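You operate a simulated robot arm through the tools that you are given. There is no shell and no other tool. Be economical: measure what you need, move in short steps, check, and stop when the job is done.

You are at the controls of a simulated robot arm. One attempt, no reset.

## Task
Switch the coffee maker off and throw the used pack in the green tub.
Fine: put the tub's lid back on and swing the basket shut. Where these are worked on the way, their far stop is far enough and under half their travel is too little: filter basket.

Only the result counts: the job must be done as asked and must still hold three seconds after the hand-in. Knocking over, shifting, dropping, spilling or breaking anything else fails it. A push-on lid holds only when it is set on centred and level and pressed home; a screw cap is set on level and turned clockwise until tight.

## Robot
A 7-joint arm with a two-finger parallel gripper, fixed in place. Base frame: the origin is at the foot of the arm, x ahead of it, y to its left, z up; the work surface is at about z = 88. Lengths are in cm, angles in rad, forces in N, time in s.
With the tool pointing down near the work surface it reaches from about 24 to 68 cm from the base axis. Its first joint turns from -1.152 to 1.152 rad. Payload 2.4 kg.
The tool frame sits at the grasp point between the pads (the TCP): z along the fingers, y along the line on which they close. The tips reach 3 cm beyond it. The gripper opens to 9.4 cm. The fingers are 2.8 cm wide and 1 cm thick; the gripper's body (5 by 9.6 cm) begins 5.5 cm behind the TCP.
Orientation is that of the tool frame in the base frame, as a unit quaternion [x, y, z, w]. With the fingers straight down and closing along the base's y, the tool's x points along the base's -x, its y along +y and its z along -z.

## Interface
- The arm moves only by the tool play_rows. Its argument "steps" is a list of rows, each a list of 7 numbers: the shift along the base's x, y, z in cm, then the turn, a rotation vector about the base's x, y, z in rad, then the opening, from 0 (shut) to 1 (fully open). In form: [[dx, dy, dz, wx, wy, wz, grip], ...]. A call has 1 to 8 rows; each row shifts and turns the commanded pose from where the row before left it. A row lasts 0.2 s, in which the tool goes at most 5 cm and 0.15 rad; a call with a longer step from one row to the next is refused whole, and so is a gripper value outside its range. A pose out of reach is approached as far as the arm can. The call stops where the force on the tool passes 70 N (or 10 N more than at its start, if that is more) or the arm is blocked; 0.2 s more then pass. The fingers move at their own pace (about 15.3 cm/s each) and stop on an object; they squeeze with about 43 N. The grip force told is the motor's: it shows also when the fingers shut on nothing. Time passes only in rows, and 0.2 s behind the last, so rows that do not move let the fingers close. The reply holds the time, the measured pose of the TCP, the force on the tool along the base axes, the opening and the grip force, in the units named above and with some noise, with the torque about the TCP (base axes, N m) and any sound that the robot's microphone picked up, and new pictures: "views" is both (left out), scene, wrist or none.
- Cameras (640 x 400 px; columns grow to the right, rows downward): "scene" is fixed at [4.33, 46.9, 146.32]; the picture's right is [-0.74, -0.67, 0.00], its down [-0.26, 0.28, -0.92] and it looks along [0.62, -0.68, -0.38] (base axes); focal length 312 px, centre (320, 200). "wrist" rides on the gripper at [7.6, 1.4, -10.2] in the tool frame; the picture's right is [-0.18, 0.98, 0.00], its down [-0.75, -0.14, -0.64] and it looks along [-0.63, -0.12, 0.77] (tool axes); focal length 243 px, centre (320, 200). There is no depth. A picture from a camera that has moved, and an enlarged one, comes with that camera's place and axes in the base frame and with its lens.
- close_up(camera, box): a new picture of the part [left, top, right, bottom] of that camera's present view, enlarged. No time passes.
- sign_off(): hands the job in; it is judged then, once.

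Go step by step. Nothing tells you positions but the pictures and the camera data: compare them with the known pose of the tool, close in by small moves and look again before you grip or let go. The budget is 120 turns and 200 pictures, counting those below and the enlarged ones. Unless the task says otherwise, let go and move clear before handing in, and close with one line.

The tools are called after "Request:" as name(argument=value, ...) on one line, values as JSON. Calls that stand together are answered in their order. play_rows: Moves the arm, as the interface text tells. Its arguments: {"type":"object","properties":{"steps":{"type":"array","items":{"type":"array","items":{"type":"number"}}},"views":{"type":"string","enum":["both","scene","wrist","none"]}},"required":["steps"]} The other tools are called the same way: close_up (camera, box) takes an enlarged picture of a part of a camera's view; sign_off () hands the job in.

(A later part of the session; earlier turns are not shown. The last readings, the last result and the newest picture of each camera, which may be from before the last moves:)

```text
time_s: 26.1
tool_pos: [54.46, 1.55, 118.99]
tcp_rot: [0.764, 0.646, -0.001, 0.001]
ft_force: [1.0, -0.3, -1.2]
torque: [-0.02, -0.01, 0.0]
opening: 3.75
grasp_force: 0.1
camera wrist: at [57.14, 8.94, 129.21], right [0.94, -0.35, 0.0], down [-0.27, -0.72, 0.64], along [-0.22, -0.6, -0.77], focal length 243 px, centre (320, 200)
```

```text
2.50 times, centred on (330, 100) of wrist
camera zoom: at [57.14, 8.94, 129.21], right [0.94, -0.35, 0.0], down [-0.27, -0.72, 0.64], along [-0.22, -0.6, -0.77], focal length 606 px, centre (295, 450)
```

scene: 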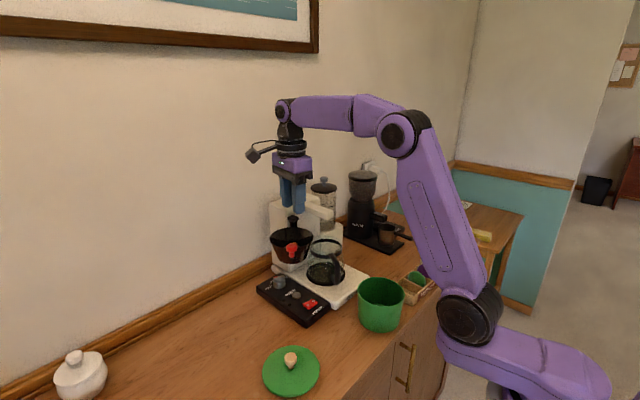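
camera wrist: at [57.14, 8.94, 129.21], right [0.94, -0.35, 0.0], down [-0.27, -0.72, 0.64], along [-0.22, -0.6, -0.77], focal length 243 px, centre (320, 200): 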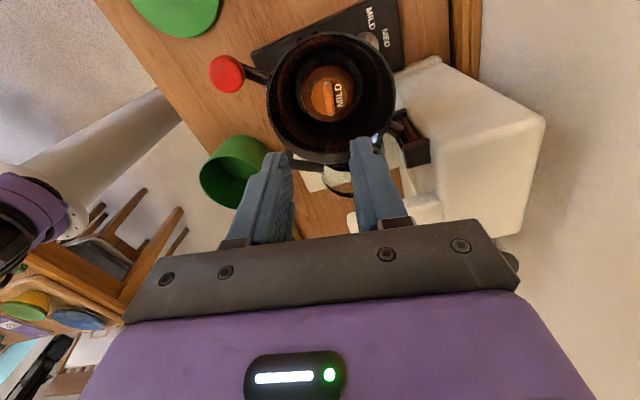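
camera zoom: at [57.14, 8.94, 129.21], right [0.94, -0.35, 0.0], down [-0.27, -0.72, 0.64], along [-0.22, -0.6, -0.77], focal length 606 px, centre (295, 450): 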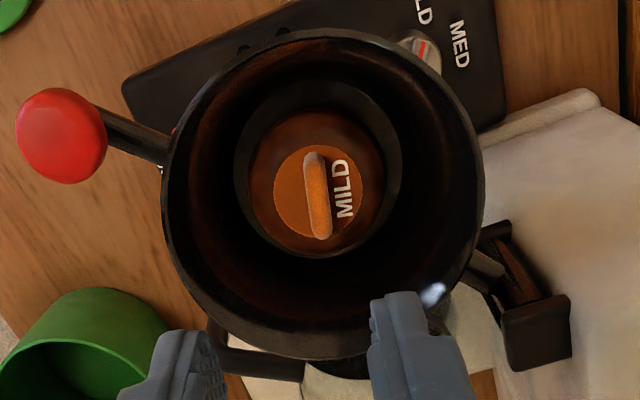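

I now place the handle at about (55.5, 2.0), top near z 106. I'll centre above it and drop to just above the rim to check.

Request:
play_rows(steps=[[0.5, 0.22, -2, 0, 0, 0, 0.3], [0.5, 0.22, -3, 0, 0, 0, 0.3], [0, 0, -2.5, 0, 0, 0, 0.3]])

Request:
close_up(camera="wrist", box=[240, 60, 400, 220])

Request:
close_up(camera="scene", box=[250, 180, 330, 280])

```text
time_s: 26.9
tool_pos: [55.28, 1.92, 111.54]
tcp_rot: [0.763, 0.646, 0.0, 0.002]
ft_force: [-0.4, -0.4, -0.1]
torque: [0.0, 0.04, -0.01]
opening: 2.83
grasp_force: 0.0
camera wrist: at [57.9, 9.47, 121.73], right [0.94, -0.34, 0.0], down [-0.26, -0.72, 0.64], along [-0.22, -0.6, -0.77], focal length 243 px, centre (320, 200)
```

scene: 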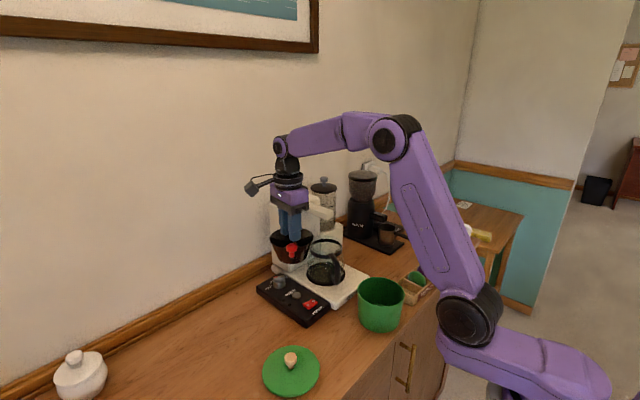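
wrist: 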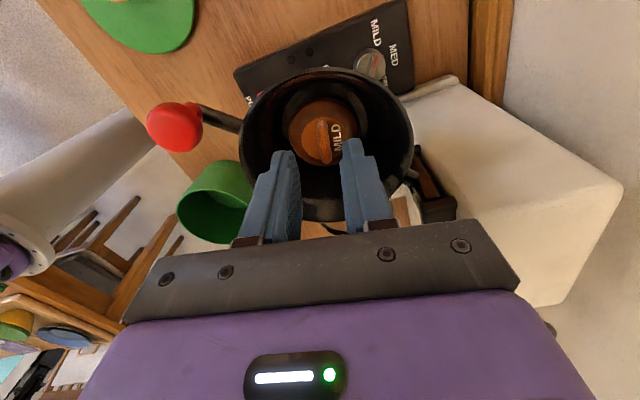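

```text
2.50 times, centred on (320, 140) of wrist
camera zoom: at [57.9, 9.47, 121.73], right [0.94, -0.34, 0.0], down [-0.26, -0.72, 0.64], along [-0.22, -0.6, -0.77], focal length 606 px, centre (320, 350)
```

zoom: 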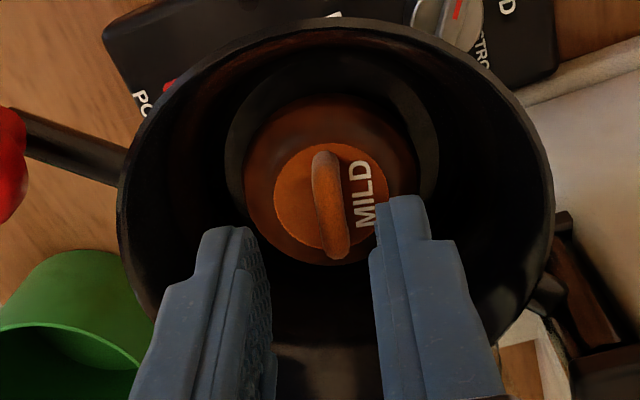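

```text
4.00 times, centred on (290, 230) of scene
camera zoom: at [4.33, 46.9, 146.32], right [-0.74, -0.67, 0.0], down [-0.26, 0.28, -0.92], along [0.62, -0.68, -0.38], focal length 1249 px, centre (440, 80)
```

zoom: 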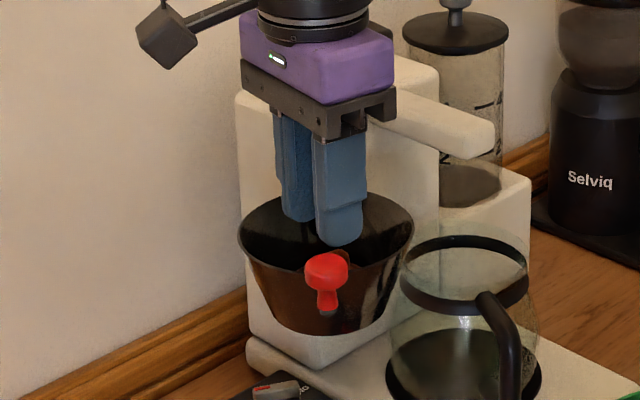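

The handle top is at about (55.4, 1.6, 105). I'll make a small correction and descend around it.

Request:
play_rows(steps=[[0.15, -0.25, -1.5, 0, 0, 0, 0.3], [0, 0, -1.5, 0, 0, 0, 0.3], [0, 0, -1.0, 0, 0, 0, 0.3]])

Request:
close_up(camera="wrist", box=[240, 60, 400, 220])

```text
time_s: 27.7
tool_pos: [55.59, 1.69, 107.89]
tcp_rot: [0.763, 0.646, 0.002, 0.004]
ft_force: [-3.1, 2.4, 24.1]
torque: [0.04, 0.26, -0.1]
opening: 2.81
grasp_force: 0.1
camera wrist: at [58.21, 9.1, 118.08], right [0.94, -0.34, 0.01], down [-0.27, -0.72, 0.64], along [-0.22, -0.6, -0.77], focal length 243 px, centre (320, 200)
```

scene: 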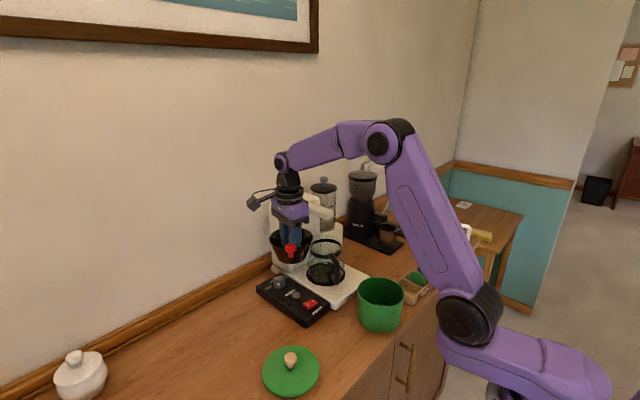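
wrist: 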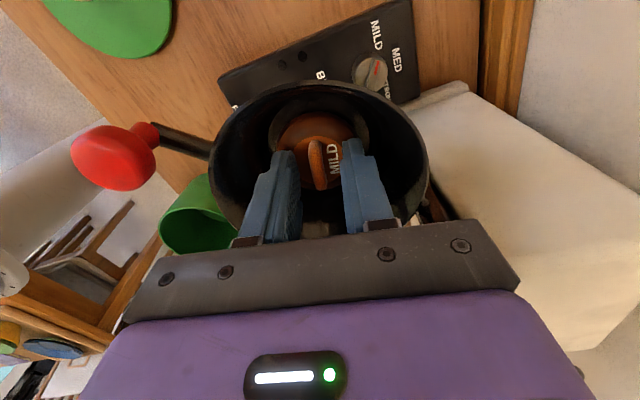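

```text
2.50 times, centred on (320, 140) of wrist
camera zoom: at [58.21, 9.1, 118.08], right [0.94, -0.34, 0.01], down [-0.27, -0.72, 0.64], along [-0.22, -0.6, -0.77], focal length 606 px, centre (320, 350)
```

zoom: 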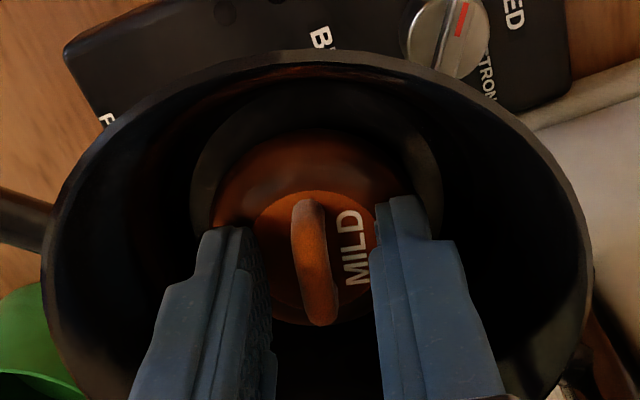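

The tips rest on the pack's face with the handle between them. I'll ease up slightly and close.

Request:
play_rows(steps=[[-0.1, 0.1, 0.3, 0, 0, 0, 0.3], [0, 0, 0, 0, 0, 0, 0.2], [0, 0, 0, 0, 0, 0, 0.1], [0, 0, 0, 0, 0, 0, 0], [0, 0, 0, 0, 0, 0, 0]], views="wrist")

Request:
close_up(camera="wrist", box=[240, 60, 400, 220])

```text
time_s: 28.9
tool_pos: [55.43, 1.73, 107.82]
tcp_rot: [0.763, 0.646, 0.0, 0.001]
ft_force: [-1.7, 0.9, 24.2]
torque: [-0.02, 0.08, -0.03]
opening: 0.66
grasp_force: 41.2
camera wrist: at [58.04, 9.17, 118.09], right [0.94, -0.34, 0.0], down [-0.26, -0.72, 0.64], along [-0.22, -0.6, -0.77], focal length 243 px, centre (320, 200)
```

wrist: 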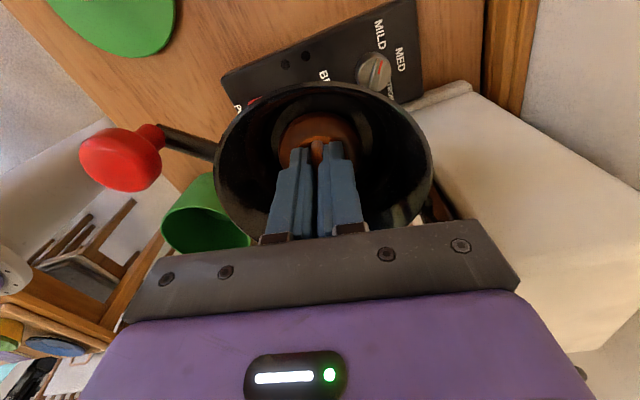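

```text
2.50 times, centred on (320, 140) of wrist
camera zoom: at [58.04, 9.17, 118.09], right [0.94, -0.34, 0.0], down [-0.26, -0.72, 0.64], along [-0.22, -0.6, -0.77], focal length 606 px, centre (320, 350)
```

zoom: 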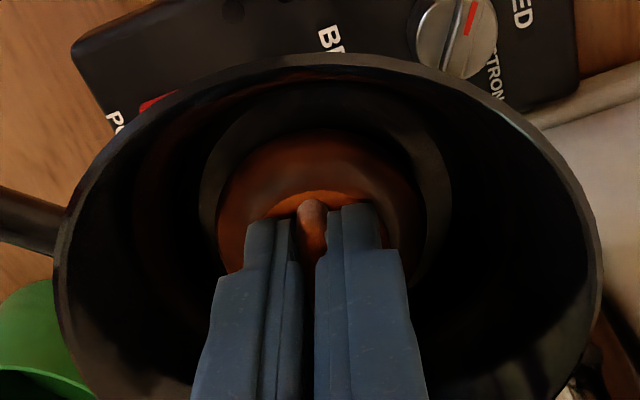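

The handle is gripped (0.66 cm). I'll lift straight up.

Request:
play_rows(steps=[[0, 0, 0.5, 0, 0, 0, 0], [0, 0, 1, 0, 0, 0, 0], [0, 0, 2, 0, 0, 0, 0], [0, 0, 3, 0, 0, 0, 0], [0, 0, 4, 0, 0, 0, 0], [0, 0, 3, 0, 0, 0, 0]])

Request:
close_up(camera="scene", box=[240, 160, 340, 280])

```text
time_s: 30.3
tool_pos: [55.35, 1.79, 121.43]
tcp_rot: [0.763, 0.647, -0.001, 0.002]
ft_force: [0.1, -0.5, 0.8]
torque: [0.02, 0.0, -0.04]
opening: 0.66
grasp_force: 40.8
camera wrist: at [58.01, 9.12, 131.75], right [0.94, -0.34, 0.0], down [-0.26, -0.72, 0.64], along [-0.22, -0.6, -0.76], focal length 243 px, centre (320, 200)
```

scene: 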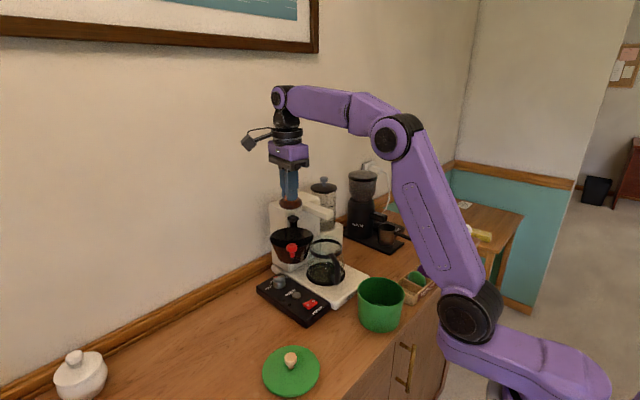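
wrist: 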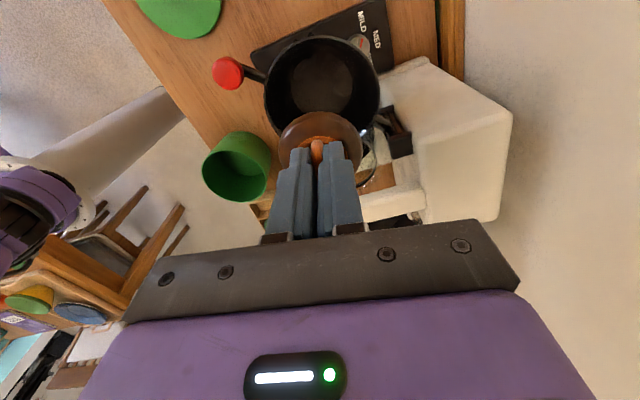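

```text
3.33 times, centred on (290, 220) of scene
camera zoom: at [4.33, 46.9, 146.32], right [-0.74, -0.67, 0.0], down [-0.26, 0.28, -0.92], along [0.62, -0.68, -0.38], focal length 1041 px, centre (420, 133)
```

zoom: 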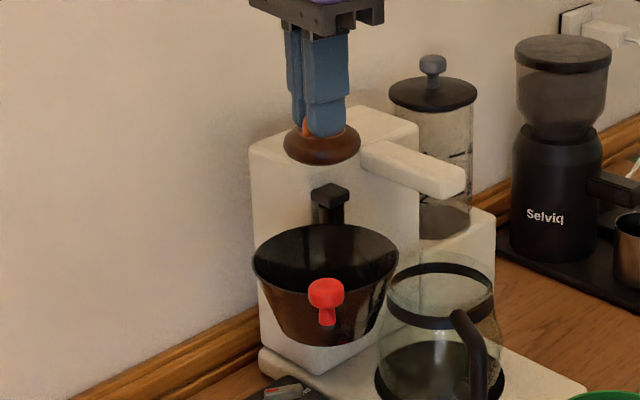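

The pack is held and the basket is empty. I'll carry the pack over to above the tub.

Request:
play_rows(steps=[[-1, -0.5, 0.5, 0, 0, 0.145, 0], [-2.7, -1.5, 0, 0, 0, 0.145, 0], [-2.9, -1.6, 0, 0, 0, 0.145, 0], [-2.9, -1.6, 0, 0, 0, 0.145, 0], [-2.9, -1.6, 0, 0, 0, 0.145, 0], [-2.9, -1.6, -1, 0, 0, 0.145, 0], [-2.9, -1.6, -2, 0, 0, 0.145, 0], [-1.8, -0.9, -2, 0, 0, 0.145, 0]])

```text
time_s: 32.1
tool_pos: [35.59, -9.32, 116.68]
tcp_rot: [0.283, 0.959, -0.001, 0.002]
ft_force: [-0.1, -0.3, -0.6]
torque: [-0.03, -0.04, 0.0]
opening: 0.67
grasp_force: 40.7
camera wrist: at [29.97, -3.77, 126.92], right [0.69, 0.73, 0.0], down [0.55, -0.53, 0.64], along [0.47, -0.44, -0.77], focal length 243 px, centre (320, 200)
```

scene: 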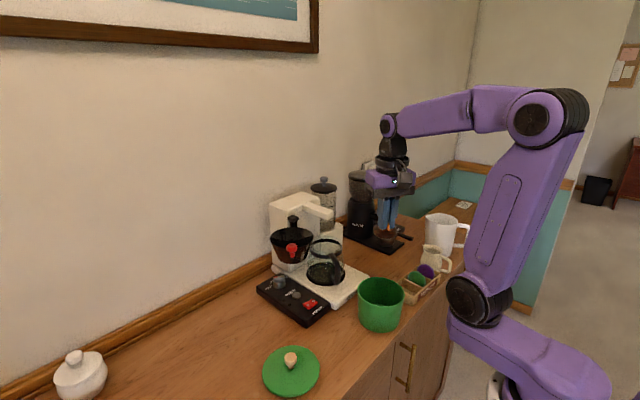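
wrist: 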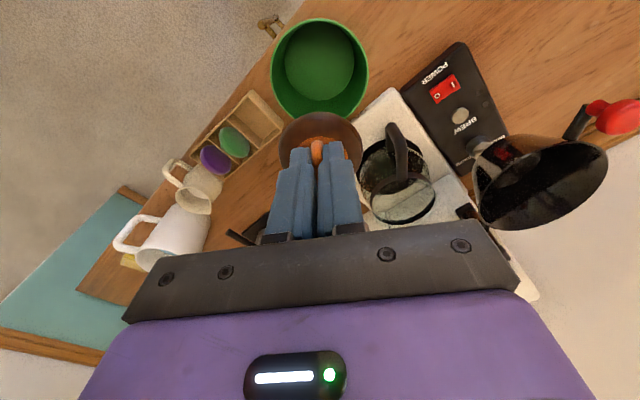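

The pack hovers over the tub. I'll lower part way and check the centring.

Request:
play_rows(steps=[[-0.2, 0.3, -3.5, 0, 0, 0, 0], [-0.1, 0, -3.5, 0, 0, 0, 0], [0, 0, -3, 0, 0, 0, 0]])

Request:
close_up(camera="scene", box=[330, 230, 430, 340])

```text
time_s: 32.9
tool_pos: [35.42, -9.14, 106.44]
tcp_rot: [0.284, 0.959, 0.0, 0.002]
ft_force: [0.1, -0.4, 0.2]
torque: [-0.01, -0.02, -0.01]
opening: 0.69
grasp_force: 40.9
camera wrist: at [29.78, -3.56, 116.7], right [0.69, 0.72, 0.0], down [0.55, -0.53, 0.64], along [0.47, -0.44, -0.77], focal length 243 px, centre (320, 200)
```

scene: 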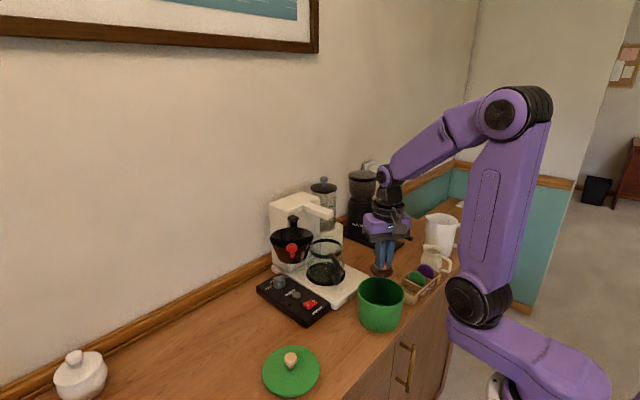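
wrist: 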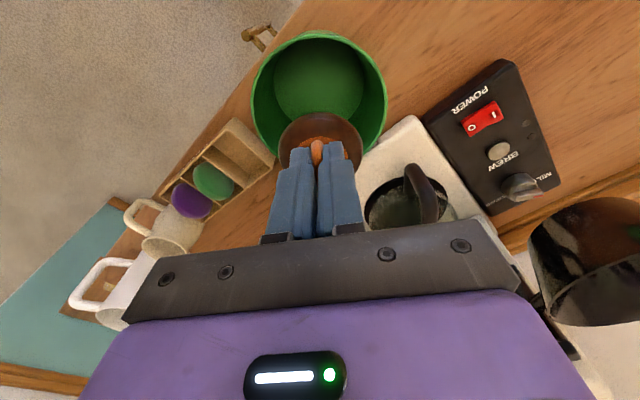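

```text
3.64 times, centred on (380, 285) of scene
camera zoom: at [4.33, 46.9, 146.32], right [-0.74, -0.67, 0.0], down [-0.26, 0.28, -0.92], along [0.62, -0.68, -0.38], focal length 1136 px, centre (102, -109)
```

zoom: 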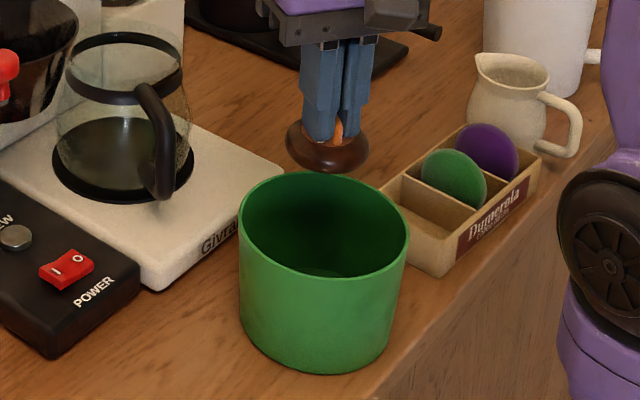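

The tub centre is at about (34.9, -8.7). I'll shift slightly and lower the pack down inside.

Request:
play_rows(steps=[[-0.4, 0.35, -1.5, 0, 0, 0, 0], [0, 0, -3, 0, 0, 0, 0], [0, 0, -3, 0, 0, 0, 0], [0, 0, -2, 0, 0, 0, 0], [0, 0, -1, 0, 0, 0, 0]])

Request:
close_up(camera="scene", box=[330, 230, 430, 340])

```text
time_s: 34.1
tool_pos: [34.87, -8.73, 96.35]
tcp_rot: [0.284, 0.959, 0.0, 0.002]
ft_force: [0.7, -0.4, -1.1]
torque: [-0.01, 0.01, 0.0]
opening: 0.67
grasp_force: 41.1
camera wrist: at [29.26, -3.07, 106.53], right [0.69, 0.72, 0.0], down [0.55, -0.53, 0.64], along [0.47, -0.44, -0.77], focal length 243 px, centre (320, 200)
```

scene: 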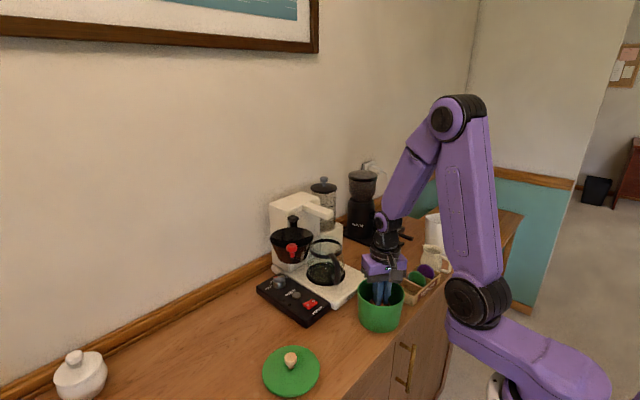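
wrist: 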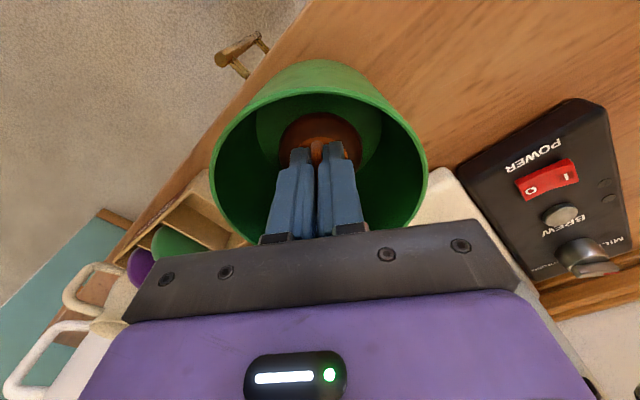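

```text
3.64 times, centred on (380, 285) of scene
camera zoom: at [4.33, 46.9, 146.32], right [-0.74, -0.67, 0.0], down [-0.26, 0.28, -0.92], along [0.62, -0.68, -0.38], focal length 1136 px, centre (102, -109)
```

zoom: 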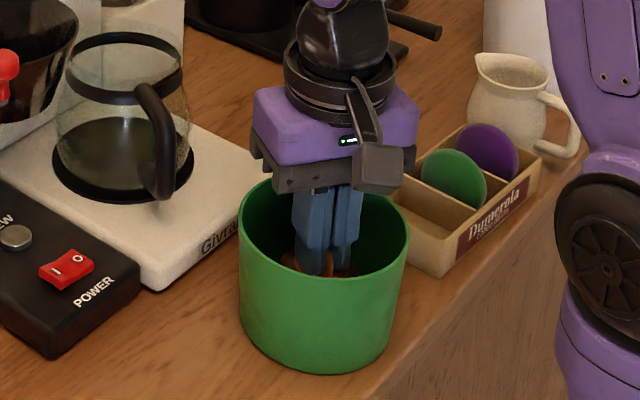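

The pack is well inside without touching. A little lower, then release.

Request:
play_rows(steps=[[0, 0, -0.6, 0, 0, 0, 0], [0, 0, -0.5, 0, 0, 0, 0], [0, 0, -0.4, 0, 0, 0, 0]], views="none")

Request:
play_rows(steps=[[0, 0, 0, 0, 0, 0, 0.1], [0, 0, 0, 0, 0, 0, 0.25], [0, 0, 0, 0, 0, 0, 0.25], [0, 0, 1.5, 0, 0, 0, 0.25], [0, 0, 3, 0, 0, 0, 0.25], [0, 0, 4.5, 0, 0, 0, 0.25], [0, 0, 4.5, 0, 0, 0, 0.25], [0, 0, 4.5, 0, 0, 0, 0.25]])

Request:
close_up(camera="wrist", box=[220, 0, 420, 160])

```text
time_s: 34.9
tool_pos: [34.85, -8.51, 94.82]
tcp_rot: [0.284, 0.959, -0.001, 0.0]
ft_force: [0.0, -0.8, -0.1]
torque: [-0.02, 0.04, 0.01]
opening: 0.7
grasp_force: 40.7
```

```text
time_s: 36.7
tool_pos: [34.82, -8.69, 112.75]
tcp_rot: [0.284, 0.959, 0.0, 0.001]
ft_force: [1.3, 0.3, -0.1]
torque: [0.0, 0.03, -0.03]
opening: 2.33
grasp_force: 0.0
camera wrist: at [29.33, -3.23, 123.03], right [0.69, 0.72, 0.0], down [0.55, -0.53, 0.64], along [0.47, -0.44, -0.77], focal length 243 px, centre (320, 200)
```

scene: 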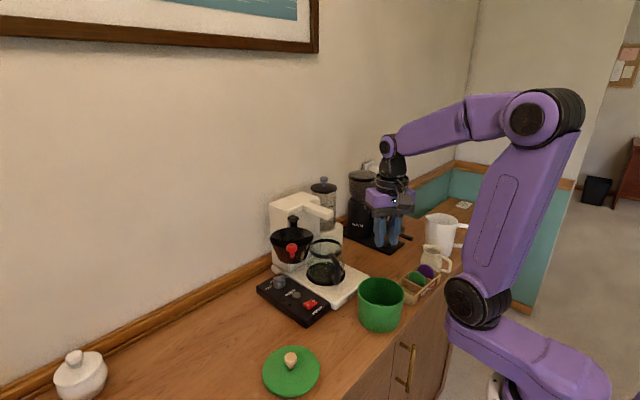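
wrist: 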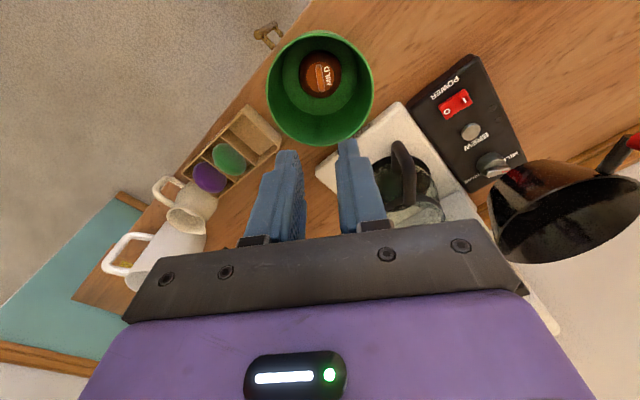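

```text
2.50 times, centred on (320, 80) of wrist
camera zoom: at [29.33, -3.23, 123.03], right [0.69, 0.72, 0.0], down [0.55, -0.53, 0.64], along [0.47, -0.44, -0.77], focal length 606 px, centre (320, 500)
```

zoom: 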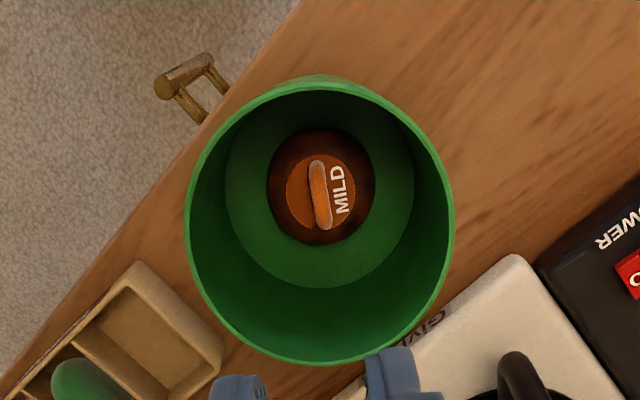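

The pack lies in the tub. Now back to the lid at (40.2, 16.9) with neutral orientation.

Request:
play_rows(steps=[[0.3, 3, 0, 0, 0, 0.145, 0.5], [0.5, 3.8, 0, 0, 0, 0.145, 0.5], [0.7, 3.8, 0, 0, 0, 0.145, 0.5], [0.7, 3.8, 0, 0, 0, 0.145, 0.5], [0.8, 3.8, 0, 0, 0, 0, 0.5], [1.2, 3.8, -1, 0, 0, 0, 0.5], [1.2, 3.6, -3, 0, 0, 0, 0.5], [0, 0, -4, 0, 0, 0, 0.5]])

```text
time_s: 38.5
tool_pos: [40.41, 16.8, 104.96]
tcp_rot: [-0.002, 1.0, 0.001, 0.002]
ft_force: [-0.7, 0.8, -0.5]
torque: [-0.01, 0.0, 0.01]
opening: 4.7
grasp_force: 0.0
camera wrist: at [32.72, 18.39, 115.18], right [0.18, 0.98, 0.0], down [0.75, -0.14, 0.64], along [0.63, -0.12, -0.76], focal length 243 px, centre (320, 200)
```

scene: 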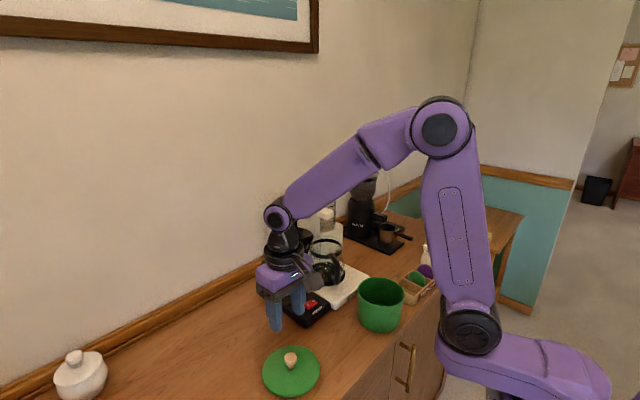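
wrist: 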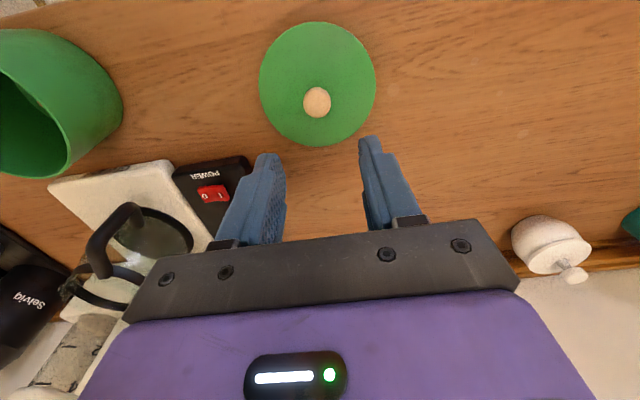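

The lid knob is where I left it, (40.3, 16.7). I'll descend and re-grip it at the same height.

Request:
play_rows(steps=[[-0.1, -0.1, -4.5, 0, 0, 0, 0.5], [0, 0, -4, 0, 0, 0, 0.5], [0, 0, -2.2, 0, 0, 0, 0.5], [0, 0, -1, 0, 0, 0, 0.5]], views="wrist")

```text
time_s: 39.5
tool_pos: [40.22, 16.94, 93.09]
tcp_rot: [-0.002, 1.0, 0.001, 0.002]
ft_force: [-0.5, -0.6, 0.9]
torque: [0.01, 0.01, 0.0]
opening: 4.69
grasp_force: 0.1
camera wrist: at [32.57, 18.49, 103.38], right [0.18, 0.98, 0.0], down [0.75, -0.14, 0.64], along [0.63, -0.12, -0.76], focal length 243 px, centre (320, 200)
```

wrist: 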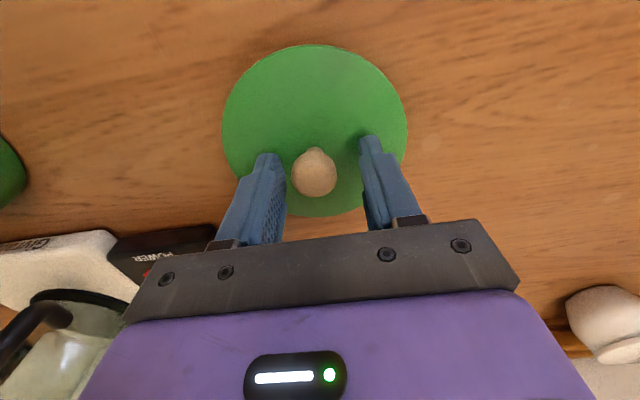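

The knob is slightly left of centre; I'll shift y by -0.35 and close.

Request:
play_rows(steps=[[0.1, -0.35, 0.1, 0, 0, 0, 0.4], [0, 0, 0, 0, 0, 0, 0.32], [0, 0, 0, 0, 0, 0, 0.2], [0, 0, 0, 0, 0, 0, 0], [0, 0, 0, 0, 0, 0, 0], [0, 0, 0.5, 0, 0, 0, 0], [0, 0, 2, 0, 0, 0, 0]])

Request:
close_up(camera="scene", box=[240, 290, 340, 400])

```text
time_s: 41.1
tool_pos: [40.21, 16.6, 96.04]
tcp_rot: [-0.002, 1.0, 0.0, 0.001]
ft_force: [-0.3, -0.8, -0.8]
torque: [0.0, 0.0, 0.0]
opening: 2.41
grasp_force: 43.1
camera wrist: at [32.51, 18.17, 106.2], right [0.18, 0.98, 0.0], down [0.75, -0.14, 0.64], along [0.63, -0.12, -0.77], focal length 243 px, centre (320, 200)
```

scene: 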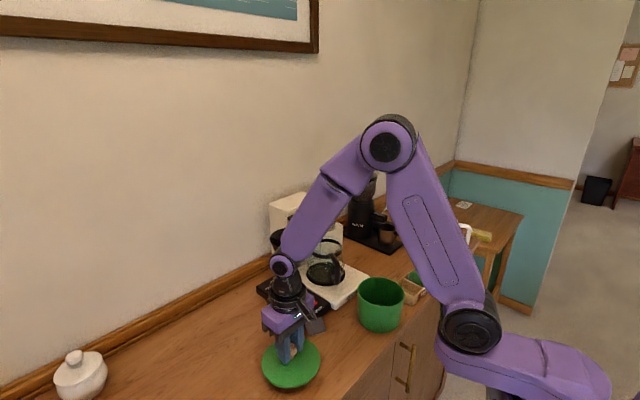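
wrist: 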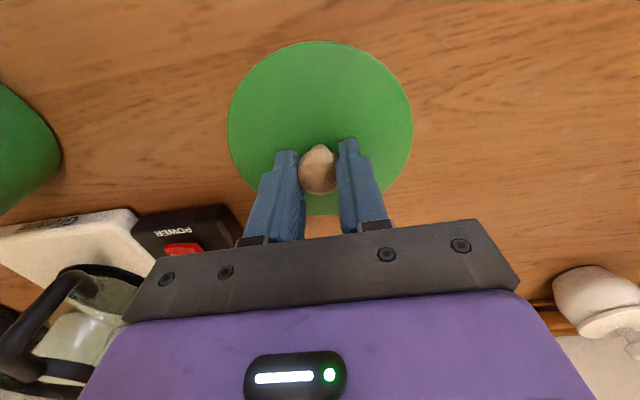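

```text
3.64 times, centred on (290, 345) of scene
camera zoom: at [4.33, 46.9, 146.32], right [-0.74, -0.67, 0.0], down [-0.26, 0.28, -0.92], along [0.62, -0.68, -0.38], focal length 1136 px, centre (429, -327)
```

zoom: 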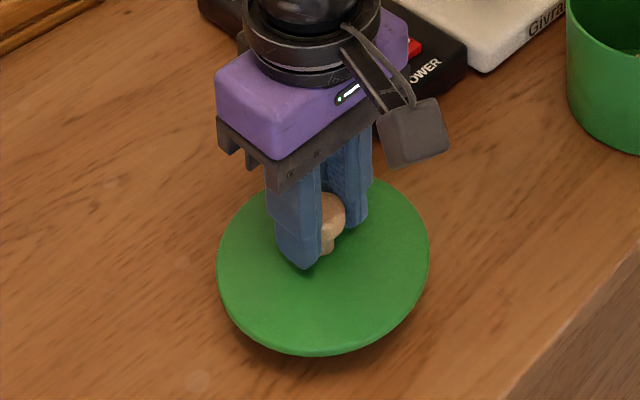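

The lid is held level, same pose in the grip as before. I'll carry it up and over to above the tub.

Request:
play_rows(steps=[[0, 0, 4, 0, 0, 0, 0], [-0.6, -2, 4.5, 0, 0, 0, 0], [-0.6, -4, 1.5, 0, 0, 0, 0], [-0.7, -4, 0, 0, 0, 0, 0], [-0.7, -4, 0, 0, 0, 0, 0], [-0.8, -4, 0, 0, 0, 0, 0], [-0.8, -4, 0, 0, 0, 0, 0], [-0.66, -3.56, -1, 0, 0, 0, 0]])

Request:
play_rows(steps=[[0, 0, 0, 0, 0, 0, 0]], views="none")

Request:
play_rows(steps=[[0, 0, 0, 0, 0, 0, 0]], views="none")

Request:
play_rows(steps=[[0, 0, 0, 0, 0, 0, 0]], views="none")

```text
time_s: 42.9
tool_pos: [35.44, -8.81, 104.62]
tcp_rot: [-0.002, 1.0, 0.001, 0.0]
ft_force: [0.1, 0.0, 0.4]
torque: [0.01, 0.01, 0.0]
opening: 2.41
grasp_force: 42.9
camera wrist: at [27.76, -7.32, 114.8], right [0.18, 0.98, 0.0], down [0.75, -0.14, 0.64], along [0.63, -0.11, -0.77], focal length 243 px, centre (320, 200)
```

scene: 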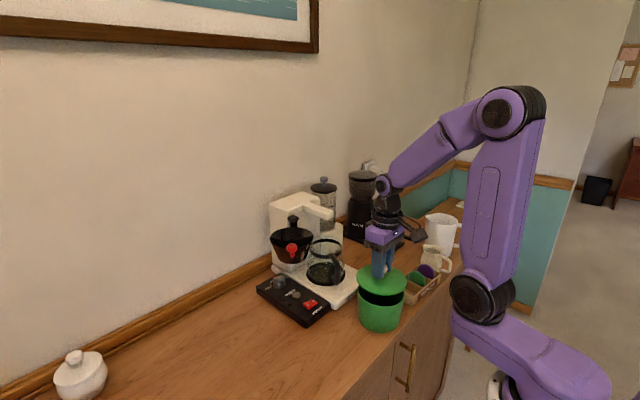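
wrist: 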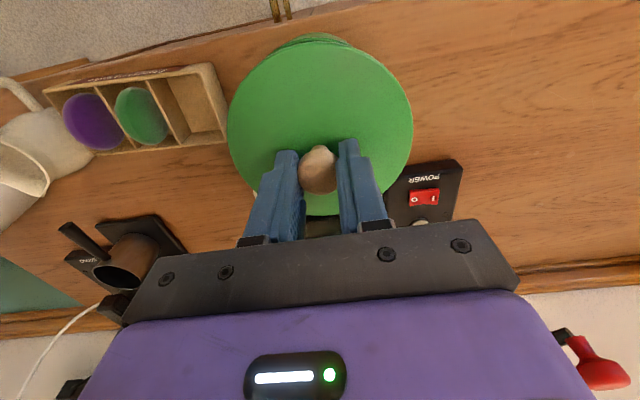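

```text
time_s: 43.3
tool_pos: [35.44, -8.86, 104.59]
tcp_rot: [-0.001, 1.0, 0.0, 0.001]
ft_force: [-1.0, 0.4, -0.6]
torque: [0.04, 0.01, 0.0]
opening: 2.4
grasp_force: 43.3
```

```text
time_s: 43.7
tool_pos: [35.41, -8.78, 104.64]
tcp_rot: [-0.001, 1.0, 0.001, 0.0]
ft_force: [0.2, -0.1, -0.6]
torque: [0.03, 0.02, -0.02]
opening: 2.37
grasp_force: 42.9
```

```text
time_s: 44.1
tool_pos: [35.52, -8.78, 104.42]
tcp_rot: [-0.002, 1.0, 0.0, 0.002]
ft_force: [0.0, 0.4, -0.1]
torque: [-0.03, -0.02, 0.01]
opening: 2.39
grasp_force: 43.1
```

I read (35.45, -8.81); the original seat was (35.35, -8.97). I'll correct and lower until the lid is just above the rim, then check.

Request:
play_rows(steps=[[-0.1, -0.15, -0.6, 0, 0, 0, 0], [0, 0, -1, 0, 0, 0, 0], [0, 0, -0.7, 0, 0, 0, 0], [0, 0, 0, 0, 0, 0, 0]])

Request:
close_up(camera="scene", box=[330, 240, 430, 340])

```text
time_s: 45.1
tool_pos: [35.41, -9.01, 102.44]
tcp_rot: [-0.002, 1.0, 0.0, 0.001]
ft_force: [-0.5, 0.1, 0.2]
torque: [-0.03, 0.0, -0.03]
opening: 2.4
grasp_force: 42.9
camera wrist: at [27.68, -7.45, 112.67], right [0.18, 0.98, 0.0], down [0.75, -0.14, 0.64], along [0.63, -0.12, -0.77], focal length 243 px, centre (320, 200)
```

scene: 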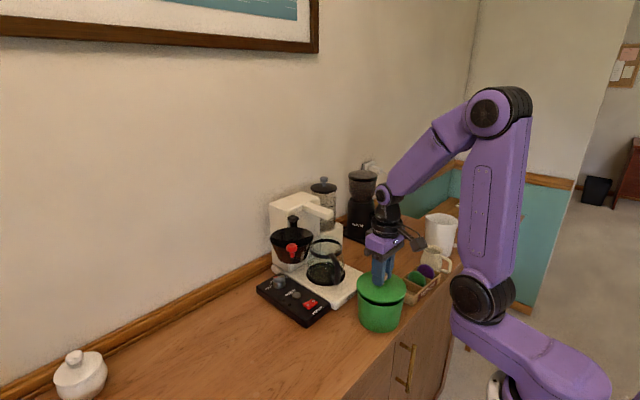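
wrist: 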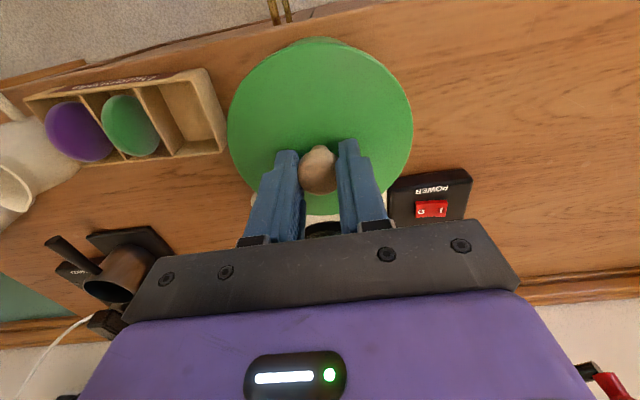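

```text
4.00 times, centred on (380, 290) of scene
camera zoom: at [4.33, 46.9, 146.32], right [-0.74, -0.67, 0.0], down [-0.26, 0.28, -0.92], along [0.62, -0.68, -0.38], focal length 1249 px, centre (80, -160)
```

zoom: 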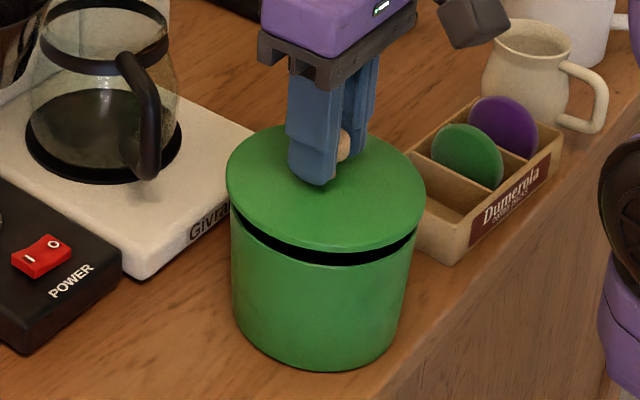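

The lid is centred over the tub. I'll lower it and press home in small steps.

Request:
play_rows(steps=[[0, 0, -0.4, 0, 0, 0, 0], [0, 0, -0.4, 0, 0, 0, 0], [0, 0, -0.3, 0, 0, 0, 0], [0, 0, -0.2, 0, 0, 0, 0]], views="none")

```text
time_s: 46.1
tool_pos: [35.33, -9.0, 101.19]
tcp_rot: [-0.002, 1.0, 0.001, 0.001]
ft_force: [-0.6, -0.1, -0.1]
torque: [0.02, 0.0, 0.0]
opening: 2.39
grasp_force: 43.4
```

Request:
play_rows(steps=[[0, 0, -0.2, 0, 0, 0, 0], [0, 0, -0.2, 0, 0, 0, 0], [0, 0, -0.2, 0, 0, 0, 0]])

Request:
close_up(camera="scene", box=[330, 240, 430, 340])

```text
time_s: 46.9
tool_pos: [35.31, -9.01, 100.94]
tcp_rot: [-0.002, 1.0, 0.0, 0.004]
ft_force: [-9.1, 3.9, 22.8]
torque: [0.35, 0.06, 0.15]
opening: 2.39
grasp_force: 43.1
heard: snap
stopped in row 3: the force on the tool passed its limit at 78 N (the readings are from after the stop); the commanded pose is now the measured one
camera wrist: at [27.71, -7.5, 111.01], right [0.18, 0.98, 0.0], down [0.75, -0.14, 0.65], along [0.64, -0.12, -0.76], focal length 243 px, centre (320, 200)
```

scene: 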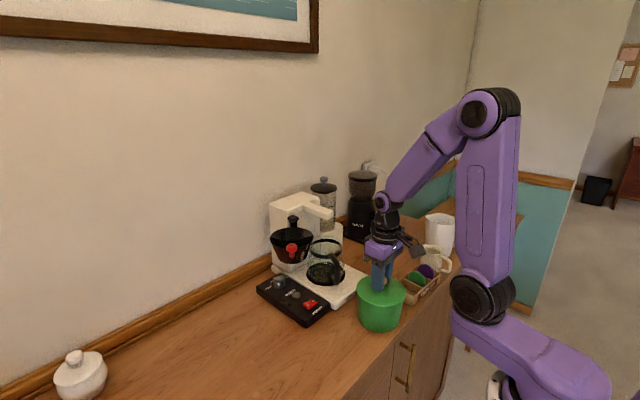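
wrist: 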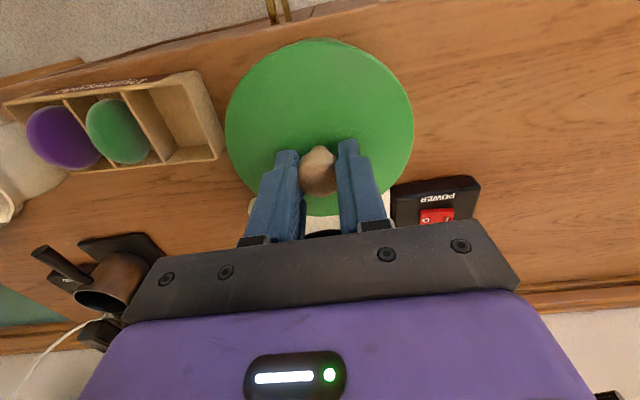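

```text
4.00 times, centred on (380, 290) of scene
camera zoom: at [4.28, 46.92, 146.31], right [-0.74, -0.67, 0.0], down [-0.26, 0.28, -0.92], along [0.62, -0.68, -0.38], focal length 1249 px, centre (80, -160)
```

zoom: 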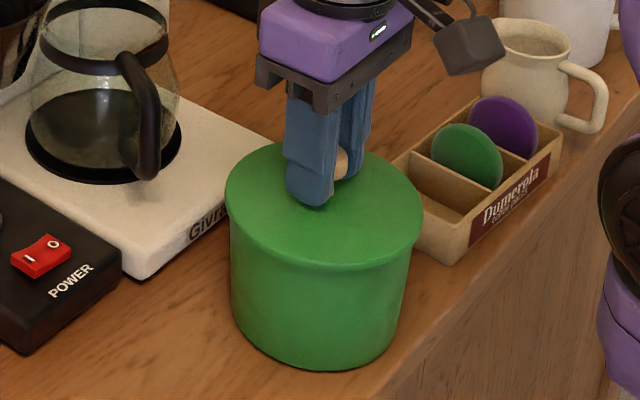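

The lid snapped on and looks level. I'll release gently and rise, listening for any further sound.

Request:
play_rows(steps=[[0, 0, 0, 0, 0, 0, 0.26], [0, 0, 0, 0, 0, 0, 0.35], [0, 0, 0, 0, 0, 0, 0.5], [0, 0, 1, 0, 0, 0, 0.5], [0, 0, 2, 0, 0, 0, 0.5], [0, 0, 4, 0, 0, 0, 0.5], [0, 0, 4.5, 0, 0, 0, 0.5]])

Request:
close_up(camera="scene", box=[330, 240, 430, 340])

```text
time_s: 48.5
tool_pos: [35.23, -9.18, 112.36]
tcp_rot: [-0.002, 1.0, 0.0, 0.003]
ft_force: [1.1, -0.5, 0.1]
torque: [-0.02, -0.02, -0.01]
opening: 4.69
grasp_force: 0.1
camera wrist: at [27.53, -7.61, 122.55], right [0.18, 0.98, 0.0], down [0.75, -0.14, 0.65], along [0.64, -0.12, -0.76], focal length 243 px, centre (320, 200)
```

scene: 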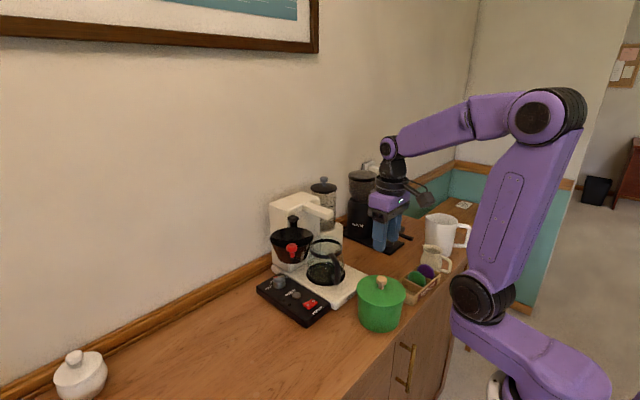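
wrist: 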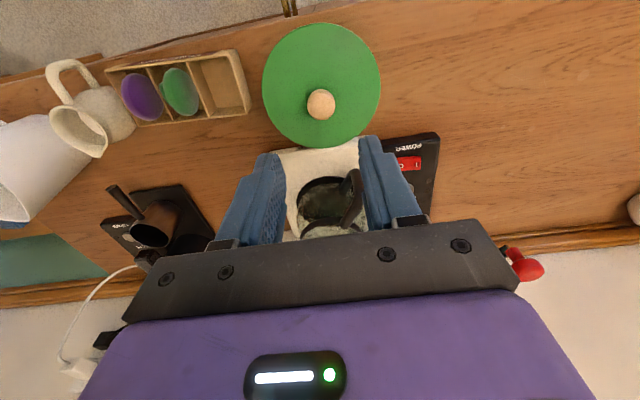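

```text
4.00 times, centred on (380, 290) of scene
camera zoom: at [4.33, 46.9, 146.32], right [-0.74, -0.67, 0.0], down [-0.26, 0.28, -0.92], along [0.62, -0.68, -0.38], focal length 1249 px, centre (80, -160)
```

zoom: 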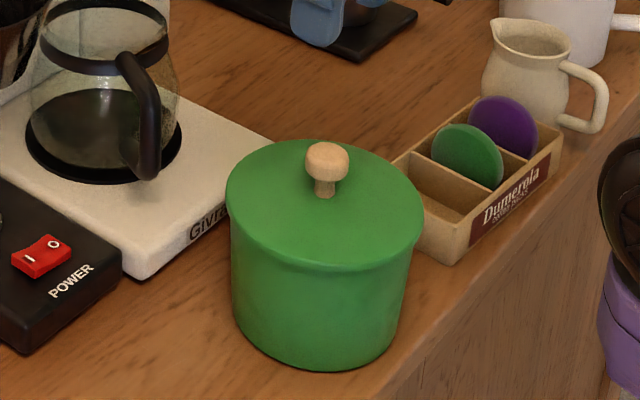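

The lid is seated flush. Next I'll return to the basket's red knob at about (49.6, 7), turned -0.89 rad, to swing it shut.

Request:
play_rows(steps=[[0, 0, 4.5, 0, 0, 0, 0.5], [0, 0, 4, 0, 0, 0, 0.5], [2.4, 2.7, 0, 0, 0, -0.148, 0.5], [2.4, 2.7, 0, 0, 0, -0.148, 0.5], [2.4, 2.7, 0, 0, 0, -0.148, 0.5], [2.4, 2.7, 0, 0, 0, -0.148, 0.5], [2.4, 2.7, 0, 0, 0, -0.148, 0.5], [2.4, 2.7, 0, 0, 0, -0.148, 0.5]])

```text
time_s: 50.3
tool_pos: [49.62, 7.56, 120.64]
tcp_rot: [0.428, 0.904, -0.002, 0.004]
ft_force: [-0.6, -0.4, -0.3]
torque: [-0.01, -0.02, 0.02]
opening: 4.73
grasp_force: 0.1
camera wrist: at [45.91, 14.51, 130.73], right [0.88, 0.48, 0.0], down [0.36, -0.67, 0.65], along [0.31, -0.57, -0.76], focal length 243 px, centre (320, 200)
```

scene: 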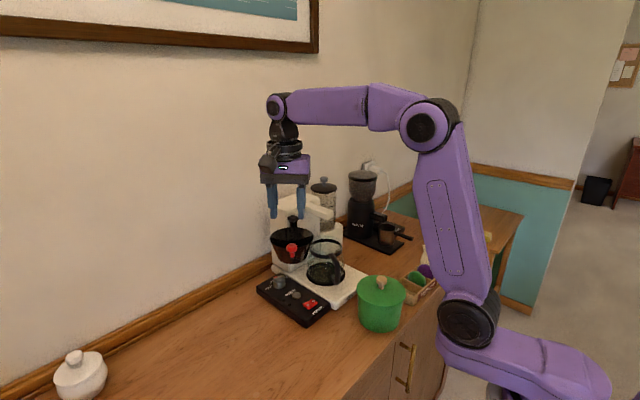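
wrist: 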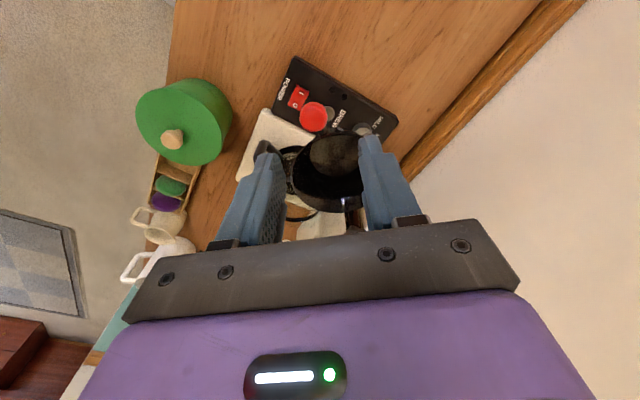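

The knob is almost under the tool. A small shift, then descend to straddle it.

Request:
play_rows(steps=[[-0.3, -0.35, -3, 0, 0, 0, 0.5], [0, 0, -3, 0, 0, 0, 0.5], [0, 0, -2, 0, 0, 0, 0.5], [0, 0, -1, 0, 0, 0, 0.5]])

Request:
close_up(camera="scene", box=[240, 180, 340, 280])

```text
time_s: 51.3
tool_pos: [49.4, 7.04, 111.67]
tcp_rot: [0.428, 0.904, -0.002, 0.003]
ft_force: [0.4, 0.3, 0.1]
torque: [0.0, 0.03, 0.01]
opening: 4.7
grasp_force: 0.0
camera wrist: at [45.61, 14.01, 121.81], right [0.88, 0.48, 0.0], down [0.37, -0.67, 0.65], along [0.31, -0.57, -0.76], focal length 243 px, centre (320, 200)
```

scene: 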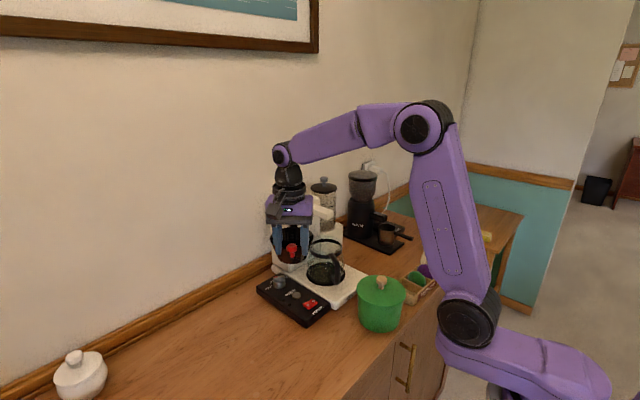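
wrist: 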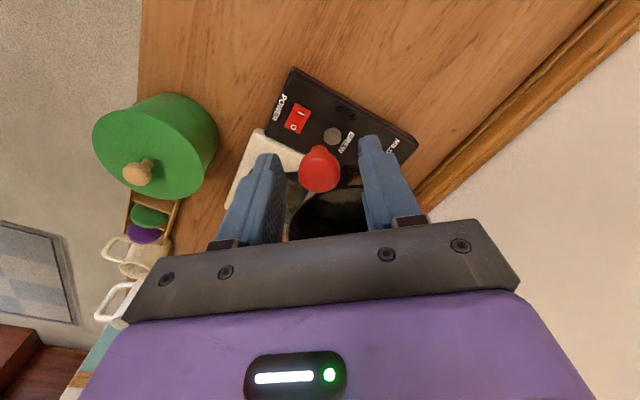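

```text
4.00 times, centred on (290, 230) of scene
camera zoom: at [4.33, 46.9, 146.32], right [-0.74, -0.67, 0.0], down [-0.26, 0.28, -0.92], along [0.62, -0.68, -0.38], focal length 1249 px, centre (440, 80)
```

zoom: 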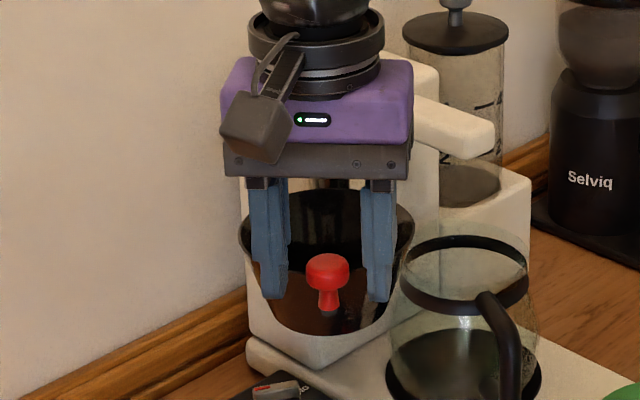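

The knob is straddled. I'll close to a loose cage and swing back along the arc.

Request:
play_rows(steps=[[0, 0, 0, 0, 0, 0, 0.3], [-0.7, -0.66, 0, 0, 0, 0.06, 0.3], [-1.27, -1.46, 0, 0, 0, 0.12, 0.3], [-1.08, -1.6, 0, 0, 0, 0.12, 0.3], [-0.88, -1.72, 0, 0, 0, 0.12, 0.3], [-0.67, -1.81, 0, 0, 0, 0.12, 0.3], [-0.45, -1.87, 0, 0, 0, 0.12, 0.3], [-0.22, -1.92, 0, 0, 0, 0.12, 0.3]])

```text
time_s: 53.1
tool_pos: [44.44, -4.11, 111.88]
tcp_rot: [0.049, 0.999, 0.0, 0.004]
ft_force: [0.2, 0.5, 0.9]
torque: [-0.01, 0.0, 0.01]
opening: 2.8
grasp_force: 0.1
camera wrist: at [36.85, -1.82, 122.04], right [0.28, 0.96, 0.0], down [0.73, -0.21, 0.65], along [0.62, -0.18, -0.76], focal length 243 px, centre (320, 200)
```

scene: 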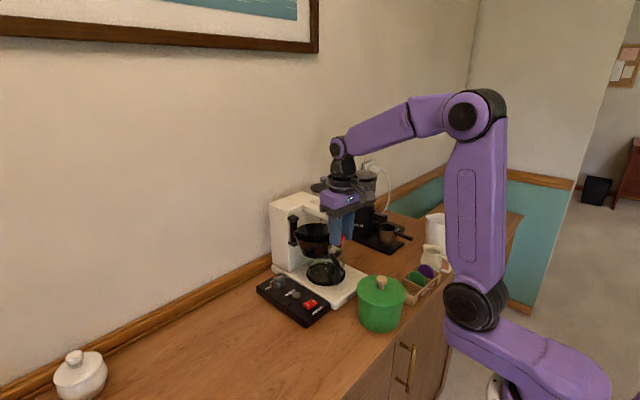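
wrist: 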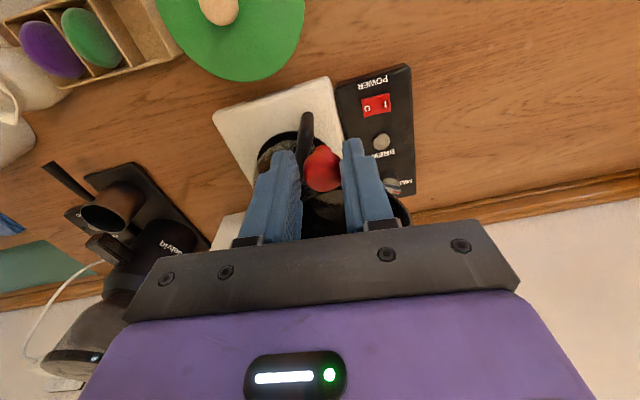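

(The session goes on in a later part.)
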